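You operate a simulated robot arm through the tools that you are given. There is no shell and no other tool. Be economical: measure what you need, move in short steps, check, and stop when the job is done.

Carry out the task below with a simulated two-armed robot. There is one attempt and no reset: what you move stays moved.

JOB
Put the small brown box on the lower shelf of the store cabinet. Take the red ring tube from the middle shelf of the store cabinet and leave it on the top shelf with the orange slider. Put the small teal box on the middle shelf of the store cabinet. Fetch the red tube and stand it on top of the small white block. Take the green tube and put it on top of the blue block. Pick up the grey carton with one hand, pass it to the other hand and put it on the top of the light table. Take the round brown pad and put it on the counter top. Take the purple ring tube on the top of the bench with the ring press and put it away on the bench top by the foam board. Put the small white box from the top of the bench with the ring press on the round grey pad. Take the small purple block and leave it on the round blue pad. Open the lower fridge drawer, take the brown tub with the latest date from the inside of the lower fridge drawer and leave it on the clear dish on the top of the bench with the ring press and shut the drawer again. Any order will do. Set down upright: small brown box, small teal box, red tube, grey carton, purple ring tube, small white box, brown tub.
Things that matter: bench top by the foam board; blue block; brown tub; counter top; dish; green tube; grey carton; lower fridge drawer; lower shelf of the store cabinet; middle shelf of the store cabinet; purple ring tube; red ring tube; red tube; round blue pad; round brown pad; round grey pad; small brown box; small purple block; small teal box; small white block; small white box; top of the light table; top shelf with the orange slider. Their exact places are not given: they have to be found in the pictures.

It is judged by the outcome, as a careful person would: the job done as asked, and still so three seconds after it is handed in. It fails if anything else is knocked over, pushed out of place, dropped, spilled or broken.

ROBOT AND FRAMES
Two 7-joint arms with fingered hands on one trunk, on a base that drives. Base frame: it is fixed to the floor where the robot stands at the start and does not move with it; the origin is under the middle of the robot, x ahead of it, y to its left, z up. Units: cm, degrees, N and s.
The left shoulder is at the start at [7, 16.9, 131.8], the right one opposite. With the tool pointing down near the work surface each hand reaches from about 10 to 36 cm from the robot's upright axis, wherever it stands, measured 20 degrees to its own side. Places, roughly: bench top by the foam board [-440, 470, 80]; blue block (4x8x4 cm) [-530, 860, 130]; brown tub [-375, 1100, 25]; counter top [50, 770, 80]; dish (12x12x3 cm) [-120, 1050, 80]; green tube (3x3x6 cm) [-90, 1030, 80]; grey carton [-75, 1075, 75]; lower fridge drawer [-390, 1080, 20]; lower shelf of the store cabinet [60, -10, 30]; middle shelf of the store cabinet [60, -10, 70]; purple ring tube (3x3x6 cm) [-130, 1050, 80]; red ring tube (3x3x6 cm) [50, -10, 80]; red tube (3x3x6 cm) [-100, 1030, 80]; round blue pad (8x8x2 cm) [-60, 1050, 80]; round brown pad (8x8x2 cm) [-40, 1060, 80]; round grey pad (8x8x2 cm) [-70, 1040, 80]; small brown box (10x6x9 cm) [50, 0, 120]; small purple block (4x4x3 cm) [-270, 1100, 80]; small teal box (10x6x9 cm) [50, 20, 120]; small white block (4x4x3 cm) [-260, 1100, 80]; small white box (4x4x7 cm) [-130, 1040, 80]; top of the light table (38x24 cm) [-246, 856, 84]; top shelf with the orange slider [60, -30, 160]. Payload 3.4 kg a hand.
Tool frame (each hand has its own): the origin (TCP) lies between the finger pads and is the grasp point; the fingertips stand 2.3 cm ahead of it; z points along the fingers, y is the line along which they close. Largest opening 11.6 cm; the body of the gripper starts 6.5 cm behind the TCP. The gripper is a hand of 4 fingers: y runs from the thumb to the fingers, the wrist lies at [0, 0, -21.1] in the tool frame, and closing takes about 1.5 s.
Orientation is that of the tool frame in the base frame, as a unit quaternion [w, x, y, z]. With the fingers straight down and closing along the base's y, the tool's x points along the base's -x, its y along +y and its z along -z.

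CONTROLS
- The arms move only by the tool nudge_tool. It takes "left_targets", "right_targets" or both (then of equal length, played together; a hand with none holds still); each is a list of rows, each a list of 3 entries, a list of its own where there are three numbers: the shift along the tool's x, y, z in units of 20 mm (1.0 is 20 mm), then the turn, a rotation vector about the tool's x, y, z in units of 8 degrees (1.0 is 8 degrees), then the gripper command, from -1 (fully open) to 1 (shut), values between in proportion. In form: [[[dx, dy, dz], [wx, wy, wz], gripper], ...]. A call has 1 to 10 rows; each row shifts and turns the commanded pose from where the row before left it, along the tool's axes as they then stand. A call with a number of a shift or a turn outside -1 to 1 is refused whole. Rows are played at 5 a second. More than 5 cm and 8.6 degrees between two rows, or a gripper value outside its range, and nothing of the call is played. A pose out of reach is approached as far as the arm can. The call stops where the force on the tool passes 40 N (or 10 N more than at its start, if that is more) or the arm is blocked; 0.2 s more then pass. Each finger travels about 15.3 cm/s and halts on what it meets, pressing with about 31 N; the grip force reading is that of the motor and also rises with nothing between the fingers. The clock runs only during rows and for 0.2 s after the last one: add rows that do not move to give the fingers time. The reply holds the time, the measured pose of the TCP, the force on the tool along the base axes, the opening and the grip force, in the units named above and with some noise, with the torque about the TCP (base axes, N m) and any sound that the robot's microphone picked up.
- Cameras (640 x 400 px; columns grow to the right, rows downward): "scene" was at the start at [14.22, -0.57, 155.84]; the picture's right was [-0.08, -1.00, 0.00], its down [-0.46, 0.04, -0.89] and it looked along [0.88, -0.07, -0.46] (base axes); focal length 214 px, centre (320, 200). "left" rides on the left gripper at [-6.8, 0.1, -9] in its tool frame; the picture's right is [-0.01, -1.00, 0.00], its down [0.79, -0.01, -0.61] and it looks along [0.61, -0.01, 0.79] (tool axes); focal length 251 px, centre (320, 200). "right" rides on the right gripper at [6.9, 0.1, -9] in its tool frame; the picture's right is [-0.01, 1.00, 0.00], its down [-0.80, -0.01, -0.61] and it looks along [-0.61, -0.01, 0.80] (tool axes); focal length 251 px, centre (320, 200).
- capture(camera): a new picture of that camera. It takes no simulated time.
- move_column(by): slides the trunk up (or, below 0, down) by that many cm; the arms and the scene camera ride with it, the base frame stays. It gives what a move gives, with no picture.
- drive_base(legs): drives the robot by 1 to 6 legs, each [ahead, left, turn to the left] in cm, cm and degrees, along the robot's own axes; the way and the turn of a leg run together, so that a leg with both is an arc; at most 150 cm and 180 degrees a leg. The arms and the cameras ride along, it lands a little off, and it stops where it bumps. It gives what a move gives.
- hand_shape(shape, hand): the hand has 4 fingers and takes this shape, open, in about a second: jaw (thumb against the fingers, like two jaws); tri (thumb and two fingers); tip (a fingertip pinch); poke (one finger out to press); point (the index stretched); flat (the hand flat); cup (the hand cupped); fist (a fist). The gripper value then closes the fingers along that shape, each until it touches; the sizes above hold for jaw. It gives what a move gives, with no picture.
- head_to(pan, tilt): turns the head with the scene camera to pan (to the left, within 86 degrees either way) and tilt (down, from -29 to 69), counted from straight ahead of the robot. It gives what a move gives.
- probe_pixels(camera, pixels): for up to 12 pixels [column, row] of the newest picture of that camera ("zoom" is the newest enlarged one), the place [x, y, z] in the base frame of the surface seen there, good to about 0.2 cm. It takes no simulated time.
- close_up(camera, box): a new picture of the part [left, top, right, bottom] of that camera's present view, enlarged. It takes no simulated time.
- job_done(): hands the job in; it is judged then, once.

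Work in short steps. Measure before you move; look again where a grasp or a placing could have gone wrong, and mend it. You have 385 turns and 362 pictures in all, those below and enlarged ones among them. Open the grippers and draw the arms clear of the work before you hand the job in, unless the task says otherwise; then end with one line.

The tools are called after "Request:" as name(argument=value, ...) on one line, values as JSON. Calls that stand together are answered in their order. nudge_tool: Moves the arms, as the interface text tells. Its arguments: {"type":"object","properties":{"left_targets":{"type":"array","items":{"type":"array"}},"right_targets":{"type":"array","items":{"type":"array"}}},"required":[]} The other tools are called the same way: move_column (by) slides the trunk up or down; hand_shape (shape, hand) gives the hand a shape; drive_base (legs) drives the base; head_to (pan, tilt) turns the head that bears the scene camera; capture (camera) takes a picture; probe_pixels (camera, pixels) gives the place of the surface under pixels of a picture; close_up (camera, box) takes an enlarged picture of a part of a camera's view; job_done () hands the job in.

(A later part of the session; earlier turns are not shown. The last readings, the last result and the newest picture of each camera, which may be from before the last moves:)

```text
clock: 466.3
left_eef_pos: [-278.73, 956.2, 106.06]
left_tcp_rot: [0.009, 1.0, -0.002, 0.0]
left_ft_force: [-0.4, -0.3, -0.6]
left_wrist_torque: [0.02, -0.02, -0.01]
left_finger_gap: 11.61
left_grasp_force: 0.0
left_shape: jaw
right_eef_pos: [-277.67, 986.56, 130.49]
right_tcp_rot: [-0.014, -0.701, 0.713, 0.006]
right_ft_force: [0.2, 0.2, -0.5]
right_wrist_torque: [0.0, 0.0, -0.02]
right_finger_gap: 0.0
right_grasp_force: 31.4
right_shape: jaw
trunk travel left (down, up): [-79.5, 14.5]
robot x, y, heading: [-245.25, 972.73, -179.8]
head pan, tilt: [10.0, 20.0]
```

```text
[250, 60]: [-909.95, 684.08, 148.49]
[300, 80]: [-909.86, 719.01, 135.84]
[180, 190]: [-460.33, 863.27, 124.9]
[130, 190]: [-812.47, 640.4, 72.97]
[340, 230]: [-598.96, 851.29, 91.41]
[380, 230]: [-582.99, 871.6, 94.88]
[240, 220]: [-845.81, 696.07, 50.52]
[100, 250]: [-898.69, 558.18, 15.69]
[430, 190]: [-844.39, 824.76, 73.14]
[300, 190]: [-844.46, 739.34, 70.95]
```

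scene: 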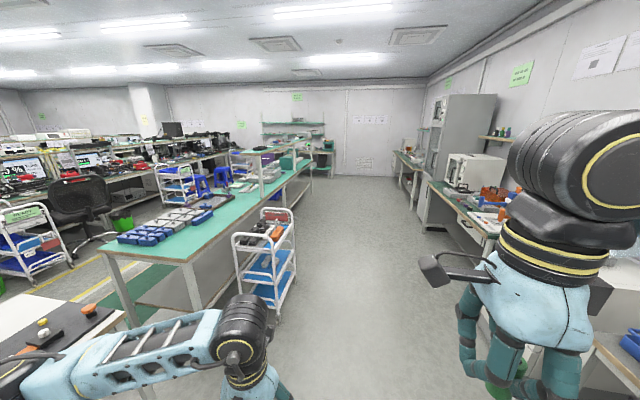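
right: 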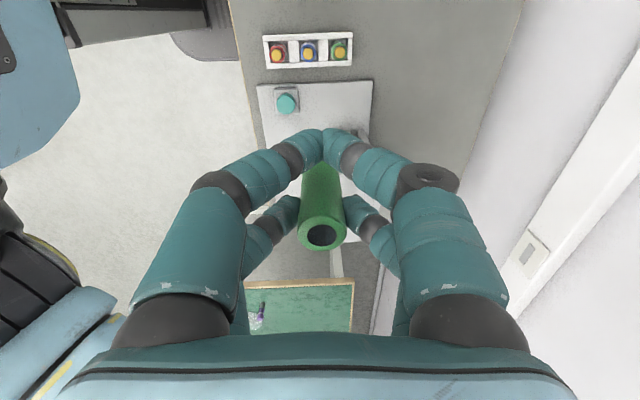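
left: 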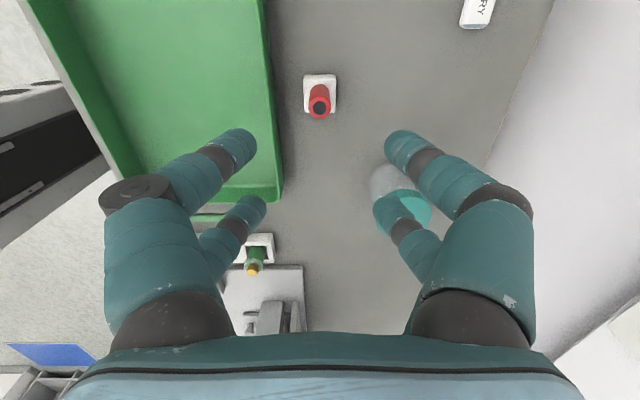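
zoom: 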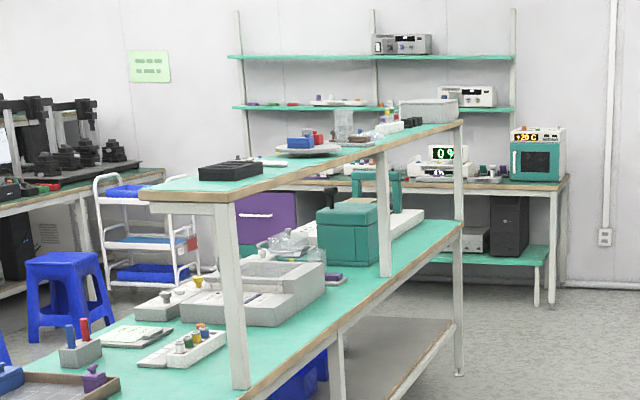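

The block lies on a raised shelf over the green bench (z≈125). Check the aisle (trolley, benches) before driving west.

Request:
probe_pixels(camera="scene", pixels=[[295, 270], [265, 320], [293, 215], [425, 235], [470, 235], [490, 265], [330, 180], [415, 205]])

Request:
close_up(camera="scene", box=[245, 130, 315, 165])

```text
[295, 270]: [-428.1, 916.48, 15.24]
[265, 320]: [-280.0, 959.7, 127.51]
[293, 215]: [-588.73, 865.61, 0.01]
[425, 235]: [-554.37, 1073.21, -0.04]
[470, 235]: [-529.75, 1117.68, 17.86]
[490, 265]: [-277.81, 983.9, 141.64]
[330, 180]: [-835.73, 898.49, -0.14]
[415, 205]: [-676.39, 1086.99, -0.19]
```

```text
9.14 times, centred on (280, 148) of scene
```

zoom: 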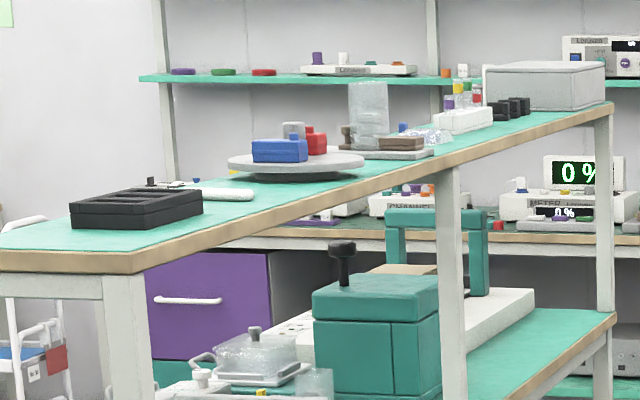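

Keep y≈980 while passing the trolley (y≤916). Drive west 285 cm and turn left to face the shelf.

Request:
drive_base(legs=[[0, -8, 0], [145, 0, 0], [138, 0, 0], [0, 0, 90]])

Request:
head_to(pan=0, tilt=30)

Request:
capture(camera="scene")

```text
clock: 484.4
left_eef_pos: [-509.85, 945.1, 106.01]
left_tcp_rot: [0.006, 0.705, 0.71, 0.006]
left_ft_force: [-0.9, 0.1, 0.0]
left_wrist_torque: [0.0, -0.01, 0.0]
left_finger_gap: 11.6
left_grasp_force: 0.2
left_shape: jaw
right_eef_pos: [-540.27, 945.92, 130.47]
right_tcp_rot: [0.014, 1.0, -0.003, 0.004]
right_ft_force: [0.1, 0.8, -0.5]
right_wrist_torque: [0.0, -0.03, -0.01]
right_finger_gap: 0.0
right_grasp_force: 31.1
right_shape: jaw
trunk travel left (down, up): [-79.5, 14.5]
robot x, y, heading: [-526.61, 979.14, -89.2]
head pan, tilt: [10.0, 20.0]
```

```text
clock: 485.2
left_eef_pos: [-509.84, 945.15, 106.14]
left_tcp_rot: [0.006, 0.705, 0.709, 0.005]
left_ft_force: [0.8, -0.1, 0.9]
left_wrist_torque: [0.0, -0.05, 0.03]
left_finger_gap: 11.59
left_grasp_force: 0.1
left_shape: jaw
right_eef_pos: [-540.21, 945.97, 130.47]
right_tcp_rot: [0.014, 1.0, -0.004, 0.006]
right_ft_force: [0.3, 0.3, 0.1]
right_wrist_torque: [-0.01, 0.01, 0.0]
right_finger_gap: 0.0
right_grasp_force: 31.5
right_shape: jaw
trunk travel left (down, up): [-79.5, 14.5]
robot x, y, heading: [-526.68, 979.1, -89.4]
head pan, tilt: [0.0, 30.0]
```

```text
207 pictures are left
```

scene: 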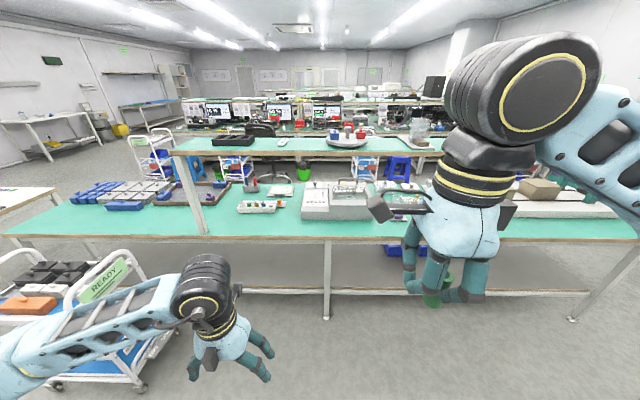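

Request:
close_up(camera="scene", box=[300, 115, 440, 165])

Request:
probe_pixels(camera="zoom", pixels=[[120, 60], [160, 60], [140, 70], [205, 60], [200, 90], [140, 90], [170, 140], [120, 75], [170, 75]])

```text
4.57 times, centred on (370, 140) of scene
```

zoom: 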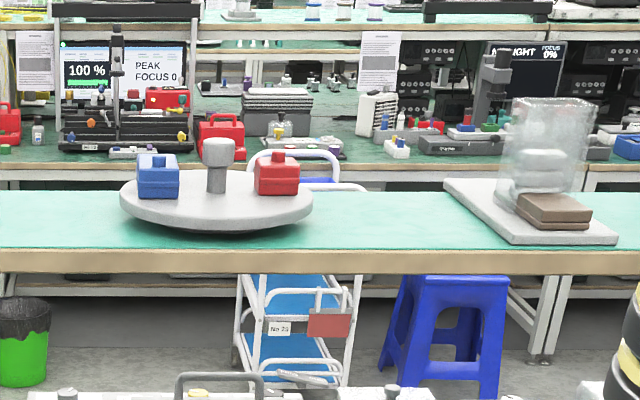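

```text
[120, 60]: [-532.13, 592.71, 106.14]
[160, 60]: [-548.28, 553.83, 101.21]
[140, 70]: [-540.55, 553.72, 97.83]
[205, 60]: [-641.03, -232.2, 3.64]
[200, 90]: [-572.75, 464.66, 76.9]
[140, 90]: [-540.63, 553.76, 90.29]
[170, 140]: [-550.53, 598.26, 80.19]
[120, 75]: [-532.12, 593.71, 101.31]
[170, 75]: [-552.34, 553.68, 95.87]
```

Request:
probe_pixels(camera="zoom", pixels=[[146, 168], [172, 168], [145, 190], [173, 190], [158, 157], [150, 163], [217, 145], [217, 180], [275, 170], [135, 205], [217, 215], [50, 255]])

```text
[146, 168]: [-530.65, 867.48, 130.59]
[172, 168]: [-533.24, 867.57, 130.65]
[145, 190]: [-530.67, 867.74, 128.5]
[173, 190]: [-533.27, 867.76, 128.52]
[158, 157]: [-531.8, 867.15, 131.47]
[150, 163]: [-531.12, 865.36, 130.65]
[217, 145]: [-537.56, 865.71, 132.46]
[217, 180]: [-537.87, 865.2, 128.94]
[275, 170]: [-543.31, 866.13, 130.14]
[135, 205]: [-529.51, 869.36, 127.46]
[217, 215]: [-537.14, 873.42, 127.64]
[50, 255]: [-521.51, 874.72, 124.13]
```

The blue block (top z≈130.7, front y≈867.6, x≈−532) stands on a turntable on the shelf. Raise the column 12 and the left hand 20 cm, then move ahead for a view from above.

Request:
move_column(by=14)

Request:
nudge_tool(left_targets=[[[0.5, 0, -1], [0, 0, 0], -1], [[0.5, 0, -1], [0, 0, 0], -1], [[0.5, 0, -1], [0, 0, 0], -1], [[0.5, 0, -1], [0, 0, 0], -1], [[0.5, 0, -1], [0, 0, 0], -1], [[0.5, 0, -1], [0, 0, 0], -1], [[0.5, 0, -1], [0, 0, 0], -1], [[0.5, 0, -1], [0, 0, 0], -1]], right_targets=[[[0, 0, -1], [0, 0, 0], 1], [[0, 0, -1], [0, 0, 0], 1], [[0, 0, -1], [0, 0, 0], 1], [[0, 0, 0], [0, 0, 0], 1], [[0, 0, 0], [0, 0, 0], 1], [[0, 0, 0], [0, 0, 0], 1], [[0, 0, 0], [0, 0, 0], 1], [[0, 0, 0], [0, 0, 0], 1]])

Request:
drive_base(legs=[[50, 0, -0.6]])

Request:
head_to(pan=-5, tilt=45)

Request:
capture(camera="scene")

Request:
capture(camera="right")

```text
clock: 486.8
left_eef_pos: [-509.75, 945.32, 120.08]
left_tcp_rot: [0.007, 0.704, 0.71, 0.006]
left_ft_force: [0.4, -0.1, 0.4]
left_wrist_torque: [0.0, -0.01, 0.02]
left_finger_gap: 11.6
left_grasp_force: 0.1
left_shape: jaw
right_eef_pos: [-540.14, 945.96, 144.51]
right_tcp_rot: [0.014, 1.0, -0.004, 0.005]
right_ft_force: [0.4, -0.3, 0.0]
right_wrist_torque: [0.0, -0.04, -0.01]
right_finger_gap: 0.0
right_grasp_force: 31.0
right_shape: jaw
trunk travel left (down, up): [-93.5, 0.5]
robot x, y, heading: [-527.06, 978.83, -89.3]
head pan, tilt: [0.0, 30.0]
```

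```text
clock: 488.6
left_eef_pos: [-510.14, 953.21, 136.17]
left_tcp_rot: [0.005, 0.705, 0.709, 0.007]
left_ft_force: [-0.2, -0.1, -1.1]
left_wrist_torque: [-0.03, -0.01, -0.01]
left_finger_gap: 11.58
left_grasp_force: 0.0
left_shape: jaw
right_eef_pos: [-540.27, 946.06, 150.46]
right_tcp_rot: [0.014, 1.0, -0.004, 0.005]
right_ft_force: [-1.1, 0.2, -0.9]
right_wrist_torque: [0.01, 0.03, -0.01]
right_finger_gap: 0.0
right_grasp_force: 30.9
right_shape: jaw
trunk travel left (down, up): [-93.5, 0.5]
robot x, y, heading: [-526.55, 978.83, -89.4]
head pan, tilt: [0.0, 30.0]
```

```text
clock: 491.5
left_eef_pos: [-510.33, 904.13, 135.98]
left_tcp_rot: [0.007, 0.711, 0.703, 0.006]
left_ft_force: [-0.2, -1.8, 0.2]
left_wrist_torque: [-0.01, 0.02, 0.0]
left_finger_gap: 11.61
left_grasp_force: 0.2
left_shape: jaw
right_eef_pos: [-540.67, 897.49, 150.55]
right_tcp_rot: [0.015, 1.0, -0.012, 0.006]
right_ft_force: [0.4, -0.1, -1.1]
right_wrist_torque: [-0.03, 0.01, 0.0]
right_finger_gap: 0.01
right_grasp_force: 30.6
right_shape: jaw
trunk travel left (down, up): [-93.5, 0.5]
robot x, y, heading: [-526.75, 930.02, -90.4]
head pan, tilt: [0.0, 30.0]
```

```text
clock: 492.3
left_eef_pos: [-510.27, 903.84, 136.02]
left_tcp_rot: [0.006, 0.71, 0.704, 0.006]
left_ft_force: [0.2, -0.4, -0.1]
left_wrist_torque: [-0.02, 0.0, 0.03]
left_finger_gap: 11.61
left_grasp_force: 0.0
left_shape: jaw
right_eef_pos: [-540.67, 897.22, 150.43]
right_tcp_rot: [0.014, 1.0, -0.012, 0.005]
right_ft_force: [0.1, 0.4, -0.5]
right_wrist_torque: [0.0, 0.0, 0.03]
right_finger_gap: 0.01
right_grasp_force: 31.2
right_shape: jaw
trunk travel left (down, up): [-93.5, 0.5]
robot x, y, heading: [-526.67, 929.83, -90.4]
head pan, tilt: [-5.0, 45.0]
```

```text
205 pictures are left
```

scene: 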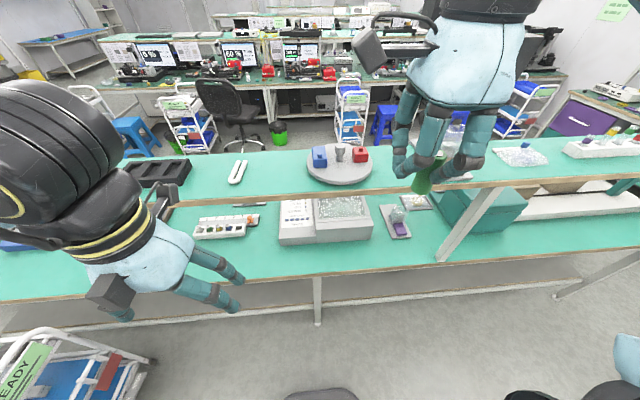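

```text
204 pictures are left
```

right: 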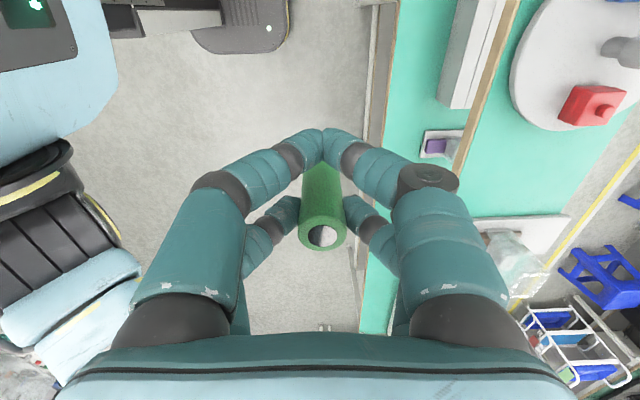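

Request:
close_up(camera="scene", box=[290, 130, 390, 195])

Request:
probe_pixels(camera="zoom", pixels=[[150, 110], [240, 110], [155, 165], [240, 165], [195, 110], [195, 130], [195, 100], [330, 120], [450, 140], [150, 200], [320, 330], [195, 155]])

```text
6.15 times, centred on (340, 162) of scene
```

zoom: 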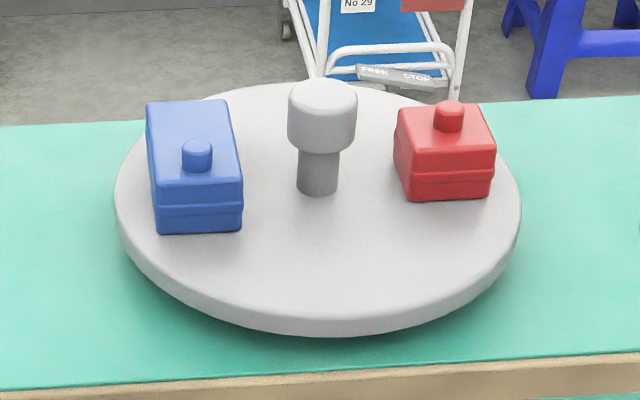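

```text
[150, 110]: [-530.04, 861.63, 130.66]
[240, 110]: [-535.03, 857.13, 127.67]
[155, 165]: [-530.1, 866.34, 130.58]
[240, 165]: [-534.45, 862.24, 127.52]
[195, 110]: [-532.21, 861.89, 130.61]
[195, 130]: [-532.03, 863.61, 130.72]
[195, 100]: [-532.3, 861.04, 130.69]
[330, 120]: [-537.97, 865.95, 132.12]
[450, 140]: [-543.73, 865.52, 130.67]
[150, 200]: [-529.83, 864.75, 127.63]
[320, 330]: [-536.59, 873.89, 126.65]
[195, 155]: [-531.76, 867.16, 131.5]
```

Block top: x −533.7…−530, y 861…867.7 with a knob at y≈866.3. I'll stand the tube on the flat part at (−531.9,863). Drive 20 ahead, 10.5 left, extend the arm 14 cm.

Request:
drive_base(legs=[[20, 10.5, 0.4]])

Request:
nudge_tool(right_targets=[[[0, 1, 0], [0, 0, 0], 1], [[0, 1, 0], [0, 0, 0], 1], [[0, 1, 0], [0, 0, 0], 1], [[0, 1, 0], [0, 0, 0], 1], [[0, 1, 0], [0, 0, 0], 1], [[0, 1, 0], [0, 0, 0], 1], [[0, 1, 0], [0, 0, 0], 1]])

Request:
capture(camera="right")

Request:
capture(camera="scene")

```text
clock: 494.0
left_eef_pos: [-499.88, 884.46, 136.03]
left_tcp_rot: [0.008, 0.707, 0.707, 0.006]
left_ft_force: [-0.7, 0.3, 0.3]
left_wrist_torque: [-0.03, -0.04, 0.01]
left_finger_gap: 11.59
left_grasp_force: 0.0
left_shape: jaw
right_eef_pos: [-530.15, 877.59, 150.48]
right_tcp_rot: [0.016, 1.0, -0.006, 0.007]
right_ft_force: [-0.3, 0.0, 0.1]
right_wrist_torque: [0.0, -0.02, -0.01]
right_finger_gap: 0.01
right_grasp_force: 31.3
right_shape: jaw
trunk travel left (down, up): [-93.5, 0.5]
robot x, y, heading: [-516.38, 909.87, -89.7]
head pan, tilt: [-5.0, 45.0]
```

```text
clock: 495.6
left_eef_pos: [-499.61, 883.97, 135.97]
left_tcp_rot: [0.006, 0.707, 0.707, 0.007]
left_ft_force: [0.0, -0.5, 0.2]
left_wrist_torque: [0.0, 0.02, 0.01]
left_finger_gap: 11.6
left_grasp_force: 0.1
left_shape: jaw
right_eef_pos: [-530.01, 863.19, 150.7]
right_tcp_rot: [0.013, 1.0, -0.007, 0.005]
right_ft_force: [-0.3, 0.1, -0.4]
right_wrist_torque: [0.01, 0.01, 0.03]
right_finger_gap: 0.01
right_grasp_force: 31.4
right_shape: jaw
trunk travel left (down, up): [-93.5, 0.5]
robot x, y, heading: [-516.1, 909.69, -89.7]
head pan, tilt: [-5.0, 45.0]
```

```text
202 pictures are left
```

right: 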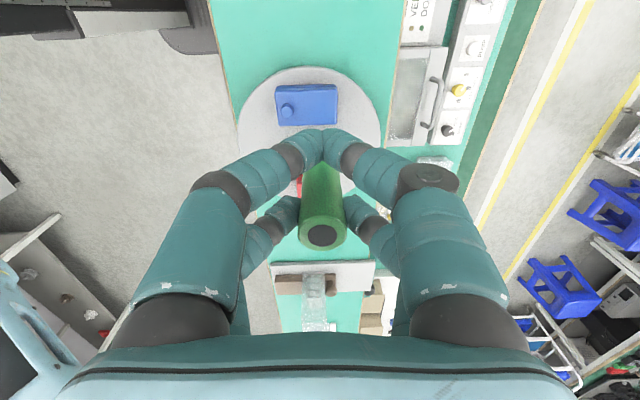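

```text
201 pictures are left
```

scene: 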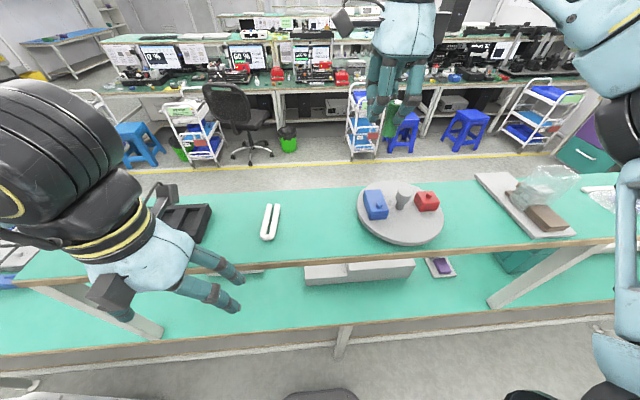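

Request:
probe_pixels(camera="right", pixels=[[279, 92], [334, 90], [281, 122], [336, 118], [288, 110], [305, 105], [320, 105], [321, 205], [304, 232], [340, 232]])

```text
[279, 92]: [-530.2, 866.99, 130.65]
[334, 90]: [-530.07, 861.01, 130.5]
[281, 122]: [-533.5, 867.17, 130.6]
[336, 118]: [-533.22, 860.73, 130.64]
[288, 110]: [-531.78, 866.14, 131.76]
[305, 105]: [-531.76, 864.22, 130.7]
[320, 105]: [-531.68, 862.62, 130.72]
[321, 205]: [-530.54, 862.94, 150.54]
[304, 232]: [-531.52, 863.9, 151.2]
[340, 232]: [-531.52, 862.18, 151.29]
```

Tube is exactly above the flat part. Descend 14 cm (compensating the slight tilt), then small steps.

Request:
nudge_tool(right_targets=[[[-0.02, -0.05, 1], [0, 0, 0], 1], [[-0.02, -0.05, 1], [0, 0, 0], 1], [[-0.02, -0.05, 1], [0, 0, 0], 1], [[-0.02, -0.05, 1], [0, 0, 0], 1], [[-0.02, -0.05, 1], [0, 0, 0], 1], [[-0.02, -0.05, 1], [0, 0, 0], 1], [[-0.02, -0.05, 0.8], [0, 0, 0], 1]])

Request:
capture(camera="right")

Request:
close_up(camera="scene", box=[340, 130, 460, 220])

```text
clock: 497.2
left_eef_pos: [-499.82, 884.08, 135.99]
left_tcp_rot: [0.006, 0.707, 0.707, 0.006]
left_ft_force: [-1.3, 0.0, -0.5]
left_wrist_torque: [0.0, -0.01, 0.03]
left_finger_gap: 11.62
left_grasp_force: 0.0
left_shape: jaw
right_eef_pos: [-530.14, 863.45, 137.16]
right_tcp_rot: [0.014, 1.0, -0.007, 0.005]
right_ft_force: [-0.1, -0.8, -0.4]
right_wrist_torque: [0.02, -0.02, -0.01]
right_finger_gap: 0.05
right_grasp_force: 30.6
right_shape: jaw
trunk travel left (down, up): [-93.5, 0.5]
robot x, y, heading: [-516.25, 909.98, -89.6]
head pan, tilt: [-5.0, 45.0]
```

```text
200 pictures are left
```

right: 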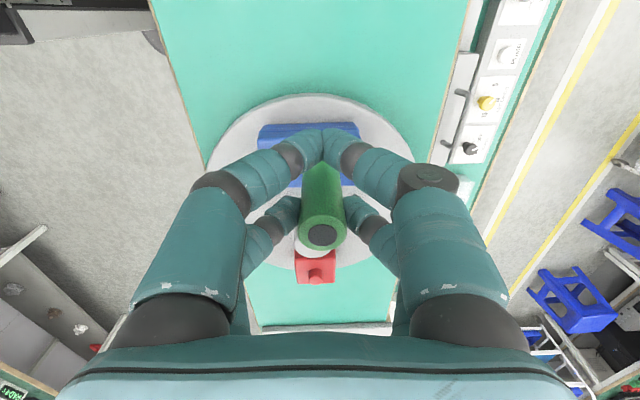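

```text
4.44 times, centred on (400, 175) of scene
```

zoom: 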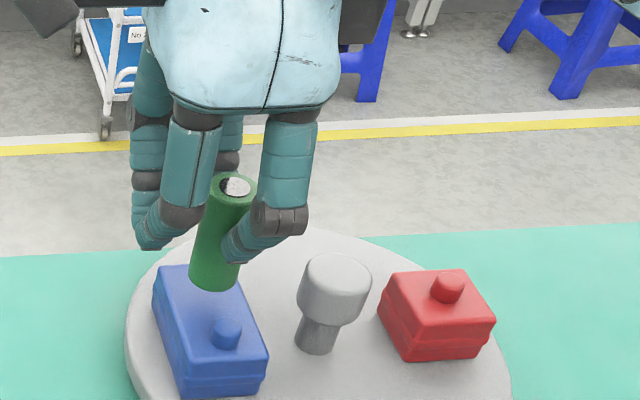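

Good. Lower to contact in small steps.

Request:
nudge_tool(right_targets=[[[0, 0.1, 0.3], [0, 0, 0], 1], [[0, 0, 0.25], [0, 0, 0], 1], [[0, 0, 0.15], [0, 0, 0], 1], [[0, 0, 0], [0, 0, 0], 1]])

Request:
nudge_tool(right_targets=[[[0, 0, 0.08], [0, 0, 0], 1], [[0, 0, 0.08], [0, 0, 0], 1], [[0, 0, 0], [0, 0, 0], 1]])

```text
clock: 498.2
left_eef_pos: [-499.75, 884.09, 135.92]
left_tcp_rot: [0.006, 0.707, 0.707, 0.005]
left_ft_force: [-0.1, 0.1, 0.7]
left_wrist_torque: [-0.04, 0.0, 0.01]
left_finger_gap: 11.6
left_grasp_force: 0.1
left_shape: jaw
right_eef_pos: [-530.26, 863.24, 135.85]
right_tcp_rot: [0.014, 1.0, -0.006, 0.005]
right_ft_force: [-0.7, -0.6, -1.2]
right_wrist_torque: [0.0, 0.0, 0.02]
right_finger_gap: 0.0
right_grasp_force: 31.0
right_shape: jaw
trunk travel left (down, up): [-93.5, 0.5]
robot x, y, heading: [-515.78, 909.89, -89.8]
head pan, tilt: [-5.0, 45.0]
```

```text
clock: 499.0
left_eef_pos: [-499.68, 884.14, 136.06]
left_tcp_rot: [0.007, 0.707, 0.707, 0.006]
left_ft_force: [-0.4, 0.5, -0.3]
left_wrist_torque: [0.0, 0.01, -0.03]
left_finger_gap: 11.57
left_grasp_force: 0.0
left_shape: jaw
right_eef_pos: [-530.2, 863.31, 135.65]
right_tcp_rot: [0.016, 1.0, -0.006, 0.006]
right_ft_force: [-0.8, 0.8, 12.1]
right_wrist_torque: [0.03, 0.24, 0.04]
right_finger_gap: 0.0
right_grasp_force: 31.4
right_shape: jaw
trunk travel left (down, up): [-93.5, 0.5]
robot x, y, heading: [-516.32, 910.01, -89.6]
head pan, tilt: [-5.0, 45.0]
```

Contact (12 N). Relieve a little and open slowly.

Request:
nudge_tool(right_targets=[[[0, 0, -0.05], [0, 0, 0], 1], [[0, 0, 0], [0, 0, 0], 0.7], [[0, 0, 0], [0, 0, 0], 0.5], [[0, 0, 0], [0, 0, 0], 0.3], [[0, 0, 0], [0, 0, 0], 0.1], [[0, 0, 0], [0, 0, 0], 0], [[0, 0, 0], [0, 0, 0], 0]])

Request:
close_up(camera="scene", box=[340, 130, 460, 220])

```text
clock: 500.6
left_eef_pos: [-499.72, 884.08, 135.97]
left_tcp_rot: [0.006, 0.707, 0.707, 0.007]
left_ft_force: [0.6, -0.6, 0.0]
left_wrist_torque: [0.01, 0.0, 0.02]
left_finger_gap: 11.58
left_grasp_force: 0.0
left_shape: jaw
right_eef_pos: [-530.2, 863.31, 135.57]
right_tcp_rot: [0.013, 1.0, -0.006, 0.005]
right_ft_force: [0.1, 0.1, -0.1]
right_wrist_torque: [0.01, -0.01, -0.01]
right_finger_gap: 5.76
right_grasp_force: 0.1
right_shape: jaw
trunk travel left (down, up): [-93.5, 0.5]
robot x, y, heading: [-515.95, 909.67, -89.8]
head pan, tilt: [-5.0, 45.0]
```

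```text
4.44 times, centred on (400, 175) of scene
```

zoom: 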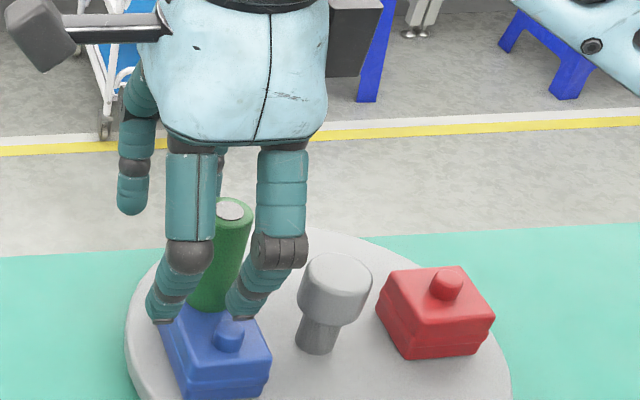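

Tube stands. Rise straight up and verify.

Request:
nudge_tool(right_targets=[[[-0.01, -0.02, -0.4], [0, 0, 0], 0], [[0.02, -0.05, -0.8], [0, 0, 0], 0], [[0.02, -0.05, -1], [0, 0, 0], 0], [[0.02, -0.05, -1], [0, 0, 0], 0], [[0, 0, -1], [0, 0, 0], 0], [[0, 0, -1], [0, 0, 0], 0], [[0, 0, -1], [0, 0, 0], 0]])

Request:
drive_base(legs=[[-35, 0, 0]])

Request:
close_up(camera="scene", box=[290, 110, 450, 210])

```text
clock: 502.2
left_eef_pos: [-499.81, 884.16, 135.98]
left_tcp_rot: [0.006, 0.706, 0.708, 0.006]
left_ft_force: [0.0, 0.8, -0.1]
left_wrist_torque: [0.02, -0.03, -0.02]
left_finger_gap: 11.58
left_grasp_force: 0.1
left_shape: jaw
right_eef_pos: [-530.23, 863.99, 147.95]
right_tcp_rot: [0.014, 1.0, -0.007, 0.005]
right_ft_force: [0.4, 0.4, -0.2]
right_wrist_torque: [-0.01, 0.0, 0.02]
right_finger_gap: 5.74
right_grasp_force: 0.0
right_shape: jaw
trunk travel left (down, up): [-93.5, 0.5]
robot x, y, heading: [-516.32, 909.79, -90.0]
head pan, tilt: [-5.0, 45.0]
```

```text
clock: 504.4
left_eef_pos: [-499.98, 918.14, 136.01]
left_tcp_rot: [0.005, 0.709, 0.705, 0.007]
left_ft_force: [-1.2, -0.4, -0.2]
left_wrist_torque: [0.01, -0.02, 0.0]
left_finger_gap: 11.59
left_grasp_force: 0.0
left_shape: jaw
right_eef_pos: [-530.54, 898.07, 147.87]
right_tcp_rot: [0.012, 1.0, -0.008, 0.005]
right_ft_force: [-0.6, 0.2, 0.4]
right_wrist_torque: [0.04, -0.01, 0.0]
right_finger_gap: 5.75
right_grasp_force: 0.1
right_shape: jaw
trunk travel left (down, up): [-93.5, 0.5]
robot x, y, heading: [-516.58, 944.04, -89.7]
head pan, tilt: [-5.0, 45.0]
```

```text
4.00 times, centred on (370, 160) of scene
```

zoom: 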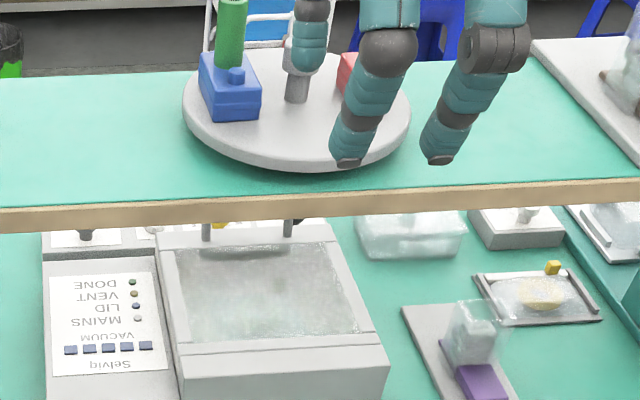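

Green tube stands on the blue block. Now the fridge: restore the right arm, back to y≈990, go east to x≈−376 and turn to face it.

Request:
nudge_tool(right_targets=[[[0, -1, 0], [0, 0, 0], -1], [[0, -1, 0], [0, 0, 0], -1], [[0, -1, 0], [0, 0, 0], -1], [[0, -1, 0], [0, 0, 0], -1], [[0, -1, 0.5], [0, 0, 0], -1], [[0, -0.5, 1], [0, 0, -1], -1], [[0, 0, 1], [0, 0, -1], -1], [[0, 0, 1], [0, 0, -1], -1], [[0, 0, 1], [0, 0, -1], -1], [[0, 0, 1], [0, 0, -1], -1]])

Request:
nudge_tool(right_targets=[[[0, 0, 1], [0, 0, -1], -1], [[0, 0, 1], [0, 0, -1], -1], [[0, 0, 1], [0, 0, -1], -1], [[0, 0, 1], [0, 0, -1], -1], [[0, 0, 1], [0, 0, -1], -1], [[0, 0, 0], [0, 0, -1], -1], [[0, 0, 0], [0, 0, -0.3], -1]], left_targets=[[[0, 0, 1], [0, 0, 0], -1], [[0, 0, 1], [0, 0, 0], -1], [[0, 0, 1], [0, 0, 0], -1], [[0, 0, 1], [0, 0, 0], -1], [[0, 0, 1], [0, 0, 0], -1], [[0, 0, 0], [0, 0, 0], -1], [[0, 0, 0], [0, 0, 0], -1]])

Request:
drive_base(legs=[[-42, 0, 0], [0, 139, 0], [0, 0, 180]])

Request:
head_to(pan=0, tilt=40)

Request:
capture(camera="scene")

```text
clock: 506.6
left_eef_pos: [-499.93, 918.44, 136.01]
left_tcp_rot: [0.005, 0.708, 0.706, 0.006]
left_ft_force: [-0.1, 0.2, -1.0]
left_wrist_torque: [0.01, 0.01, 0.0]
left_finger_gap: 11.59
left_grasp_force: 0.1
left_shape: jaw
right_eef_pos: [-530.32, 908.87, 136.55]
right_tcp_rot: [0.015, 0.942, 0.336, 0.001]
right_ft_force: [0.7, 0.2, -0.2]
right_wrist_torque: [-0.02, -0.01, 0.01]
right_finger_gap: 11.58
right_grasp_force: 0.0
right_shape: jaw
trunk travel left (down, up): [-93.5, 0.5]
robot x, y, heading: [-516.48, 944.93, -89.8]
head pan, tilt: [-5.0, 45.0]
```

```text
clock: 508.2
left_eef_pos: [-500.71, 916.04, 126.89]
left_tcp_rot: [0.005, 0.708, 0.706, 0.008]
left_ft_force: [-0.5, -0.2, -0.8]
left_wrist_torque: [-0.03, 0.01, -0.07]
left_finger_gap: 11.6
left_grasp_force: 0.0
left_shape: jaw
left hand out of reach, approached as far as the arm can: row 2, 3, 4, 5
right_eef_pos: [-530.13, 908.75, 126.65]
right_tcp_rot: [0.014, 0.709, 0.705, -0.006]
right_ft_force: [1.0, -0.1, -0.1]
right_wrist_torque: [0.03, 0.02, 0.02]
right_finger_gap: 11.58
right_grasp_force: 0.2
right_shape: jaw
trunk travel left (down, up): [-93.5, 0.5]
robot x, y, heading: [-516.04, 944.28, -89.9]
head pan, tilt: [-5.0, 45.0]
```

```text
clock: 524.6
left_eef_pos: [-394.75, 1014.89, 126.77]
left_tcp_rot: [-0.008, -0.705, 0.709, 0.006]
left_ft_force: [-0.5, -0.3, -0.4]
left_wrist_torque: [0.03, -0.03, -0.03]
left_finger_gap: 11.59
left_grasp_force: 0.0
left_shape: jaw
right_eef_pos: [-365.26, 1022.2, 126.55]
right_tcp_rot: [0.006, -0.703, 0.712, 0.013]
right_ft_force: [-0.3, 0.2, 0.0]
right_wrist_torque: [0.04, -0.03, -0.01]
right_finger_gap: 11.62
right_grasp_force: 0.1
right_shape: jaw
trunk travel left (down, up): [-93.5, 0.5]
robot x, y, heading: [-379.28, 986.47, 89.9]
head pan, tilt: [-5.0, 45.0]
```

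```text
clock: 525.3
left_eef_pos: [-394.68, 1014.84, 126.8]
left_tcp_rot: [-0.009, -0.704, 0.71, 0.005]
left_ft_force: [-0.7, -1.0, -0.1]
left_wrist_torque: [-0.03, 0.01, -0.02]
left_finger_gap: 11.58
left_grasp_force: 0.2
left_shape: jaw
right_eef_pos: [-365.31, 1022.14, 126.49]
right_tcp_rot: [0.006, -0.703, 0.711, 0.013]
right_ft_force: [-0.3, 0.2, -0.2]
right_wrist_torque: [-0.02, 0.0, 0.02]
right_finger_gap: 11.57
right_grasp_force: 0.1
right_shape: jaw
trunk travel left (down, up): [-93.5, 0.5]
robot x, y, heading: [-379.05, 986.43, 90.0]
head pan, tilt: [0.0, 40.0]
```

```text
196 pictures are left
```

scene: 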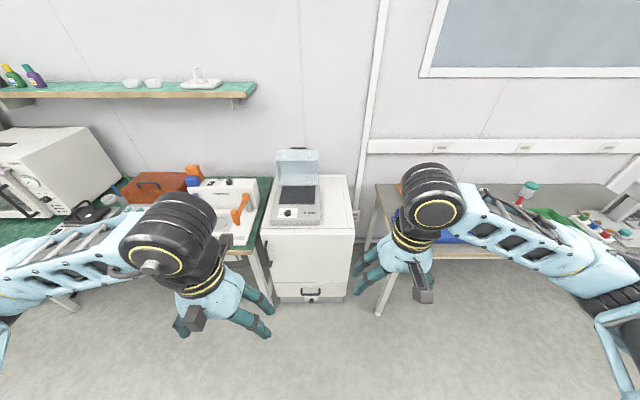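

Request:
close_up(camera="scene", box=[245, 180, 375, 310])

Request:
probe_pixels(camera="scene", pixels=[[312, 289], [304, 289], [320, 289], [312, 296], [312, 278], [275, 290], [347, 290], [270, 235], [352, 235], [268, 250], [310, 240], [300, 225]])

```text
3.08 times, centred on (310, 245) of scene
```

zoom: 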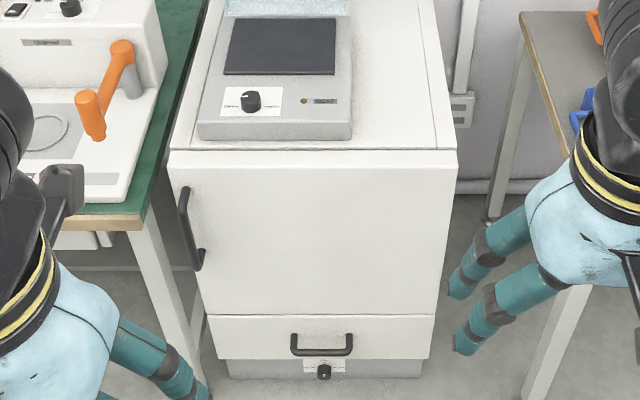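

```text
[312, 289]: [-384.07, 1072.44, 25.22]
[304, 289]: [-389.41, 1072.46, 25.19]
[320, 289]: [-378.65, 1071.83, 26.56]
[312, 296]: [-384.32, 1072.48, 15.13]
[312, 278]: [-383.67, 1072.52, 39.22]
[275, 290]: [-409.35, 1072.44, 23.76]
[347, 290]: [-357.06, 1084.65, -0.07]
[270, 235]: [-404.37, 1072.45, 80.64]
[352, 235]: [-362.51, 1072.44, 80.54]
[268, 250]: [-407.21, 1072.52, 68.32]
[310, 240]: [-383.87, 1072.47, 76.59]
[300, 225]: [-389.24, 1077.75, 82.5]
```

Request:
probe_pixels(camera="zoom", pixels=[[321, 351], [300, 350], [342, 350], [294, 340], [350, 340], [321, 330], [321, 370], [210, 318], [430, 318], [215, 355], [428, 355], [321, 310]])

```text
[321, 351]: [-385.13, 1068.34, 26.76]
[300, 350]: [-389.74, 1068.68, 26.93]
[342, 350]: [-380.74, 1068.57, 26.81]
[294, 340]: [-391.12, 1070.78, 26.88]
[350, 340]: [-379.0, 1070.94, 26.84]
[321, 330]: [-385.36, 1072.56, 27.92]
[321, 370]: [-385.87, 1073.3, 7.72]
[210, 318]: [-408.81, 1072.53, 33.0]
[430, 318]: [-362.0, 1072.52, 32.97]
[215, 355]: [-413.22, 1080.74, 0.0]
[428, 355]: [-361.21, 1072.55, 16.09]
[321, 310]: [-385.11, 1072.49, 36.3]
```

Drawer handle: horizontal bar at y≈1068, z≈26.5, x −391…−379. I'll hook it with the right hand tilted ~45°. Shift 19.8 cm left and lower the column.

Request:
drive_base(legs=[[0, 19.8, 0]])

Request:
move_column(by=-40)

Request:
move_column(by=-40)

Request:
nudge_tool(right_targets=[[[-1, 0, 0], [0, -1, 0], -0.1], [[-1, 0, 0], [0, -1, 0], -0.1], [[-0.5, 0, 0], [0, -1, 0], 0.2], [[-0.5, 0, 0], [0, -1, 0], 0.2], [[0, 0, 0], [0, -1, 0], 0.2], [[0, 0, 0], [0, -0.5, 0], 0.2]])

Request:
head_to(pan=-5, tilt=35)

Request:
capture(camera="scene")

Request:
capture(camera="right")

```text
clock: 526.9
left_eef_pos: [-413.95, 1014.88, 126.86]
left_tcp_rot: [-0.008, -0.706, 0.708, 0.006]
left_ft_force: [0.3, -0.1, -0.2]
left_wrist_torque: [0.0, 0.07, -0.01]
left_finger_gap: 11.57
left_grasp_force: 0.1
left_shape: jaw
right_eef_pos: [-384.55, 1022.15, 126.59]
right_tcp_rot: [0.005, -0.703, 0.711, 0.015]
right_ft_force: [0.3, -1.1, 0.9]
right_wrist_torque: [-0.02, 0.07, -0.04]
right_finger_gap: 11.57
right_grasp_force: 0.0
right_shape: jaw
trunk travel left (down, up): [-93.5, 0.5]
robot x, y, heading: [-399.07, 986.28, 89.9]
head pan, tilt: [0.0, 40.0]
```

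```text
clock: 530.7
left_eef_pos: [-414.27, 1014.95, 86.84]
left_tcp_rot: [-0.009, -0.705, 0.709, 0.005]
left_ft_force: [0.2, -1.0, 0.3]
left_wrist_torque: [0.02, 0.01, 0.01]
left_finger_gap: 11.59
left_grasp_force: 0.1
left_shape: jaw
right_eef_pos: [-384.9, 1022.22, 86.61]
right_tcp_rot: [0.007, -0.703, 0.711, 0.013]
right_ft_force: [-0.4, 0.0, -1.3]
right_wrist_torque: [0.0, -0.03, 0.0]
right_finger_gap: 11.61
right_grasp_force: 0.1
right_shape: jaw
trunk travel left (down, up): [-53.5, 40.5]
robot x, y, heading: [-398.99, 986.23, 89.9]
head pan, tilt: [0.0, 40.0]
```

```text
clock: 534.5
left_eef_pos: [-414.35, 1014.99, 46.83]
left_tcp_rot: [-0.008, -0.705, 0.709, 0.005]
left_ft_force: [-0.7, 0.8, 0.1]
left_wrist_torque: [0.0, 0.02, 0.01]
left_finger_gap: 11.59
left_grasp_force: 0.0
left_shape: jaw
right_eef_pos: [-384.93, 1022.14, 46.59]
right_tcp_rot: [0.007, -0.703, 0.711, 0.014]
right_ft_force: [0.2, -0.3, 0.3]
right_wrist_torque: [0.02, 0.01, 0.02]
right_finger_gap: 11.59
right_grasp_force: 0.1
right_shape: jaw
trunk travel left (down, up): [-13.5, 80.5]
robot x, y, heading: [-398.81, 986.95, 89.8]
head pan, tilt: [0.0, 40.0]
```

```text
clock: 535.9
left_eef_pos: [-414.24, 1014.99, 46.81]
left_tcp_rot: [-0.008, -0.706, 0.708, 0.006]
left_ft_force: [0.4, 0.2, -0.3]
left_wrist_torque: [0.01, -0.01, 0.03]
left_finger_gap: 11.59
left_grasp_force: 0.0
left_shape: jaw
right_eef_pos: [-385.73, 1029.72, 47.67]
right_tcp_rot: [0.272, -0.647, 0.656, 0.277]
right_ft_force: [-0.1, 0.2, 0.5]
right_wrist_torque: [-0.02, 0.02, 0.0]
right_finger_gap: 4.69
right_grasp_force: 0.1
right_shape: jaw
right hand out of reach, approached as far as the arm can: row 5, 6
trunk travel left (down, up): [-13.5, 80.5]
robot x, y, heading: [-398.88, 986.44, 90.1]
head pan, tilt: [0.0, 40.0]
```

```text
clock: 536.6
left_eef_pos: [-414.31, 1015.02, 46.85]
left_tcp_rot: [-0.008, -0.706, 0.708, 0.006]
left_ft_force: [0.1, -0.6, 0.9]
left_wrist_torque: [0.0, -0.01, 0.0]
left_finger_gap: 11.59
left_grasp_force: 0.1
left_shape: jaw
right_eef_pos: [-385.73, 1029.76, 47.71]
right_tcp_rot: [0.271, -0.647, 0.657, 0.275]
right_ft_force: [0.6, 0.0, -0.1]
right_wrist_torque: [0.0, -0.02, -0.01]
right_finger_gap: 4.71
right_grasp_force: 0.0
right_shape: jaw
trunk travel left (down, up): [-13.5, 80.5]
robot x, y, heading: [-398.4, 986.63, 90.2]
head pan, tilt: [-5.0, 35.0]
```

```text
194 pictures are left
```

scene: 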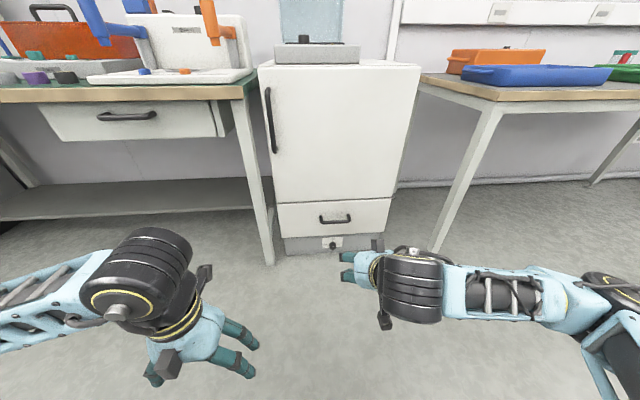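

```text
193 pictures are left
```

right: 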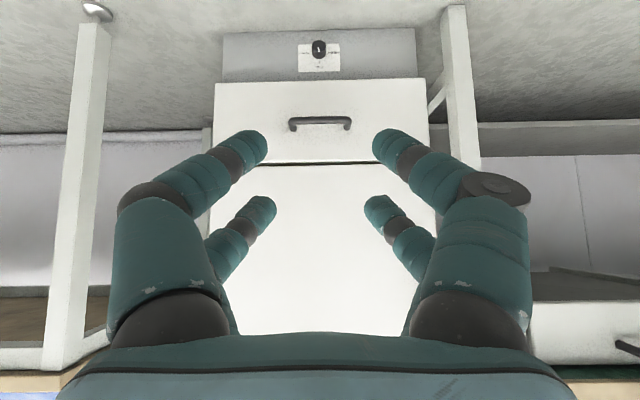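

Tilt is 44°. Lower the column 13 cm and drive 30 cm closer, then check handle alignment.

Request:
move_column(by=-13)

Request:
drive_base(legs=[[29, 0, 0]])

Request:
capture(camera="right")

Request:
probe_pixels(camera="right", pixels=[[320, 60], [320, 80], [320, 100], [280, 80], [360, 80], [320, 120], [250, 100], [390, 100]])

```text
clock: 538.2
left_eef_pos: [-414.35, 1014.94, 33.9]
left_tcp_rot: [-0.007, -0.706, 0.708, 0.005]
left_ft_force: [0.1, 0.6, 0.4]
left_wrist_torque: [0.0, 0.0, -0.01]
left_finger_gap: 11.57
left_grasp_force: 0.1
left_shape: jaw
right_eef_pos: [-385.78, 1029.74, 34.56]
right_tcp_rot: [0.27, -0.648, 0.656, 0.276]
right_ft_force: [-0.5, 0.0, -0.2]
right_wrist_torque: [-0.02, 0.0, 0.02]
right_finger_gap: 4.65
right_grasp_force: 0.1
right_shape: jaw
trunk travel left (down, up): [-0.5, 93.5]
robot x, y, heading: [-399.22, 986.61, 90.0]
head pan, tilt: [-5.0, 35.0]
```

```text
clock: 540.2
left_eef_pos: [-414.26, 1043.77, 33.84]
left_tcp_rot: [-0.008, -0.705, 0.709, 0.006]
left_ft_force: [-0.2, 0.2, -0.2]
left_wrist_torque: [-0.02, -0.03, 0.01]
left_finger_gap: 11.57
left_grasp_force: 0.0
left_shape: jaw
right_eef_pos: [-385.69, 1058.6, 34.82]
right_tcp_rot: [0.271, -0.647, 0.658, 0.275]
right_ft_force: [-0.7, -0.1, 0.4]
right_wrist_torque: [0.03, -0.02, 0.05]
right_finger_gap: 4.7
right_grasp_force: 0.1
right_shape: jaw
trunk travel left (down, up): [-0.5, 93.5]
robot x, y, heading: [-398.68, 1015.79, 90.1]
head pan, tilt: [-5.0, 35.0]
```

```text
192 pictures are left
```

right: 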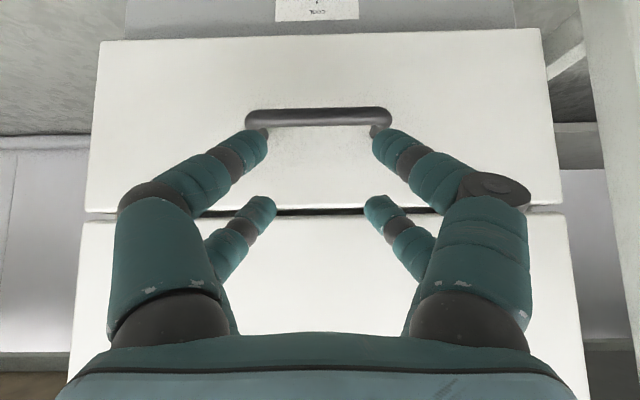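

```text
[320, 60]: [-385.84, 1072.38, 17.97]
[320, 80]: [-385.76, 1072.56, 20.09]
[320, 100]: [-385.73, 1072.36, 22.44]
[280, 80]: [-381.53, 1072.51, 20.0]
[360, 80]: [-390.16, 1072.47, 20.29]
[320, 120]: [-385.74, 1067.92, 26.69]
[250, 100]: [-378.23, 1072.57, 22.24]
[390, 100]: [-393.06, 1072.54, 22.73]
```

Bar is 12.6 cm ahead along the fingers and 1.1 cm off towards tool −x. Approach 9 cm with that correction and check.

Request:
nudge_tool(right_targets=[[[-0.28, 0, 0.9], [0, 0, 0], 0.2], [[-0.28, 0, 0.9], [0, 0, 0], 0.2], [[0, 0, 0.9], [0, 0, 0], 0.2], [[0, 0, 0.9], [0, 0, 0], 0.2]])

Request:
capture(camera="right")

Request:
probe_pixels(camera="right", pixels=[[320, 140], [320, 150], [320, 160], [320, 170]])

```text
clock: 541.2
left_eef_pos: [-414.31, 1043.76, 33.85]
left_tcp_rot: [-0.008, -0.704, 0.71, 0.005]
left_ft_force: [0.6, 0.6, 0.2]
left_wrist_torque: [-0.01, -0.01, 0.02]
left_finger_gap: 11.6
left_grasp_force: 0.0
left_shape: jaw
right_eef_pos: [-385.69, 1064.54, 30.37]
right_tcp_rot: [0.272, -0.647, 0.657, 0.276]
right_ft_force: [-0.3, -0.4, -0.3]
right_wrist_torque: [0.02, -0.03, -0.06]
right_finger_gap: 4.71
right_grasp_force: 0.1
right_shape: jaw
trunk travel left (down, up): [-0.5, 93.5]
robot x, y, heading: [-398.56, 1015.01, 90.0]
head pan, tilt: [-5.0, 35.0]
```

```text
191 pictures are left
```

right: 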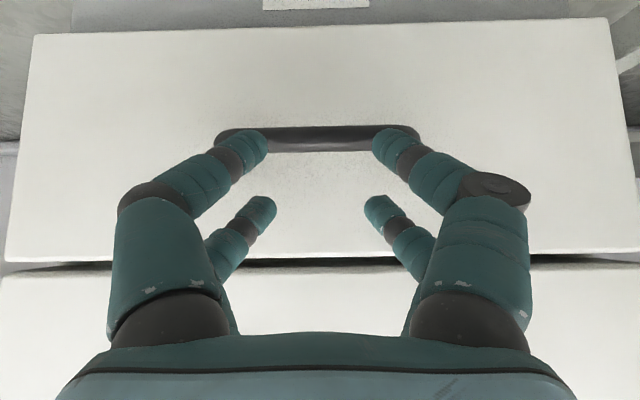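

```text
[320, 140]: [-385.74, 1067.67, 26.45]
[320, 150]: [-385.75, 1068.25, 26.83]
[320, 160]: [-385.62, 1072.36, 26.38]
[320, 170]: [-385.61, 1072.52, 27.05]
```

Bar is centred; advance 5 cm so it lies between the finger pairs.

Request:
nudge_tool(right_targets=[[[0.1, 0, 0.8], [0, 0, 0], 0.2], [[0, 0, 0.8], [0, 0, 0], 0.2], [[0, 0, 0.8], [0, 0, 0], 0.2]])

Request:
capture(camera="right")

Request:
close_up(camera="scene", box=[240, 180, 440, 310])

```text
clock: 542.0
left_eef_pos: [-414.28, 1043.75, 33.87]
left_tcp_rot: [-0.008, -0.705, 0.709, 0.006]
left_ft_force: [0.3, 0.0, 0.9]
left_wrist_torque: [-0.01, -0.01, 0.01]
left_finger_gap: 11.61
left_grasp_force: 0.2
left_shape: jaw
right_eef_pos: [-385.46, 1067.89, 26.95]
right_tcp_rot: [0.272, -0.647, 0.657, 0.276]
right_ft_force: [0.5, 0.0, 0.7]
right_wrist_torque: [0.0, -0.01, 0.01]
right_finger_gap: 4.69
right_grasp_force: 0.0
right_shape: jaw
trunk travel left (down, up): [-0.5, 93.5]
robot x, y, heading: [-398.74, 1015.31, 90.1]
head pan, tilt: [-5.0, 35.0]
```

```text
190 pictures are left
```

right: 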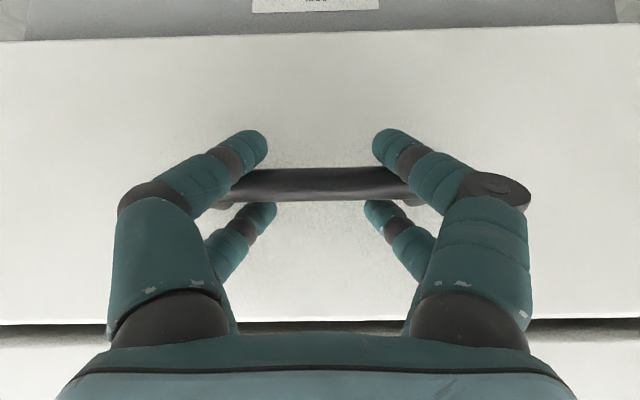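

```text
3.08 times, centred on (340, 245) of scene
```

zoom: 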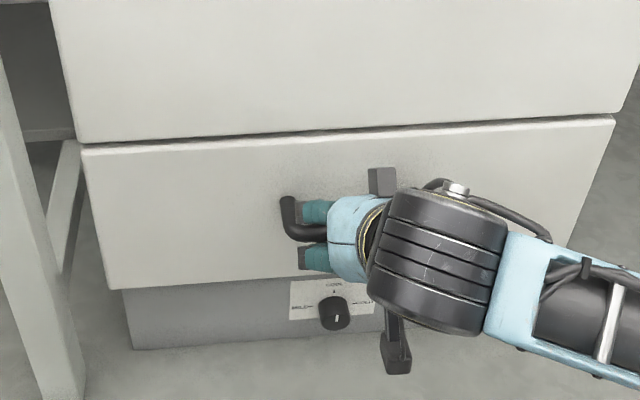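

The bar is between the finger pairs. Pull: drive back 12 cm and look.

Request:
drive_base(legs=[[-12, 0, 0]])

Request:
capture(camera="scene")

```text
clock: 543.2
left_eef_pos: [-414.26, 1031.74, 33.74]
left_tcp_rot: [-0.008, -0.705, 0.709, 0.005]
left_ft_force: [0.5, 0.7, -0.2]
left_wrist_torque: [0.0, 0.01, -0.01]
left_finger_gap: 11.59
left_grasp_force: 0.1
left_shape: jaw
right_eef_pos: [-385.71, 1055.74, 26.99]
right_tcp_rot: [0.272, -0.647, 0.658, 0.275]
right_ft_force: [-0.2, -0.3, 0.8]
right_wrist_torque: [0.0, 0.0, 0.01]
right_finger_gap: 4.67
right_grasp_force: 0.1
right_shape: jaw
trunk travel left (down, up): [-0.5, 93.5]
robot x, y, heading: [-398.54, 1003.19, 90.0]
head pan, tilt: [-5.0, 35.0]
```

```text
188 pictures are left
```

scene: 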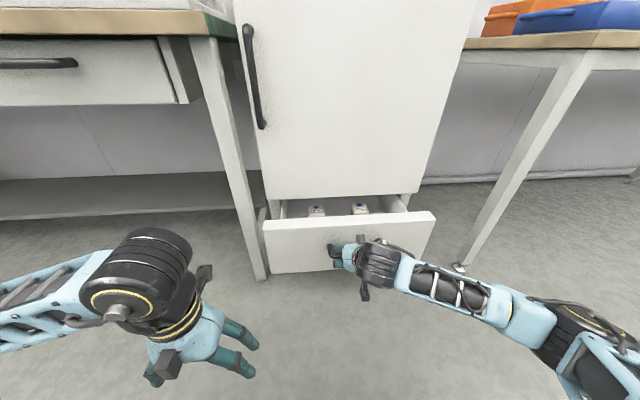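

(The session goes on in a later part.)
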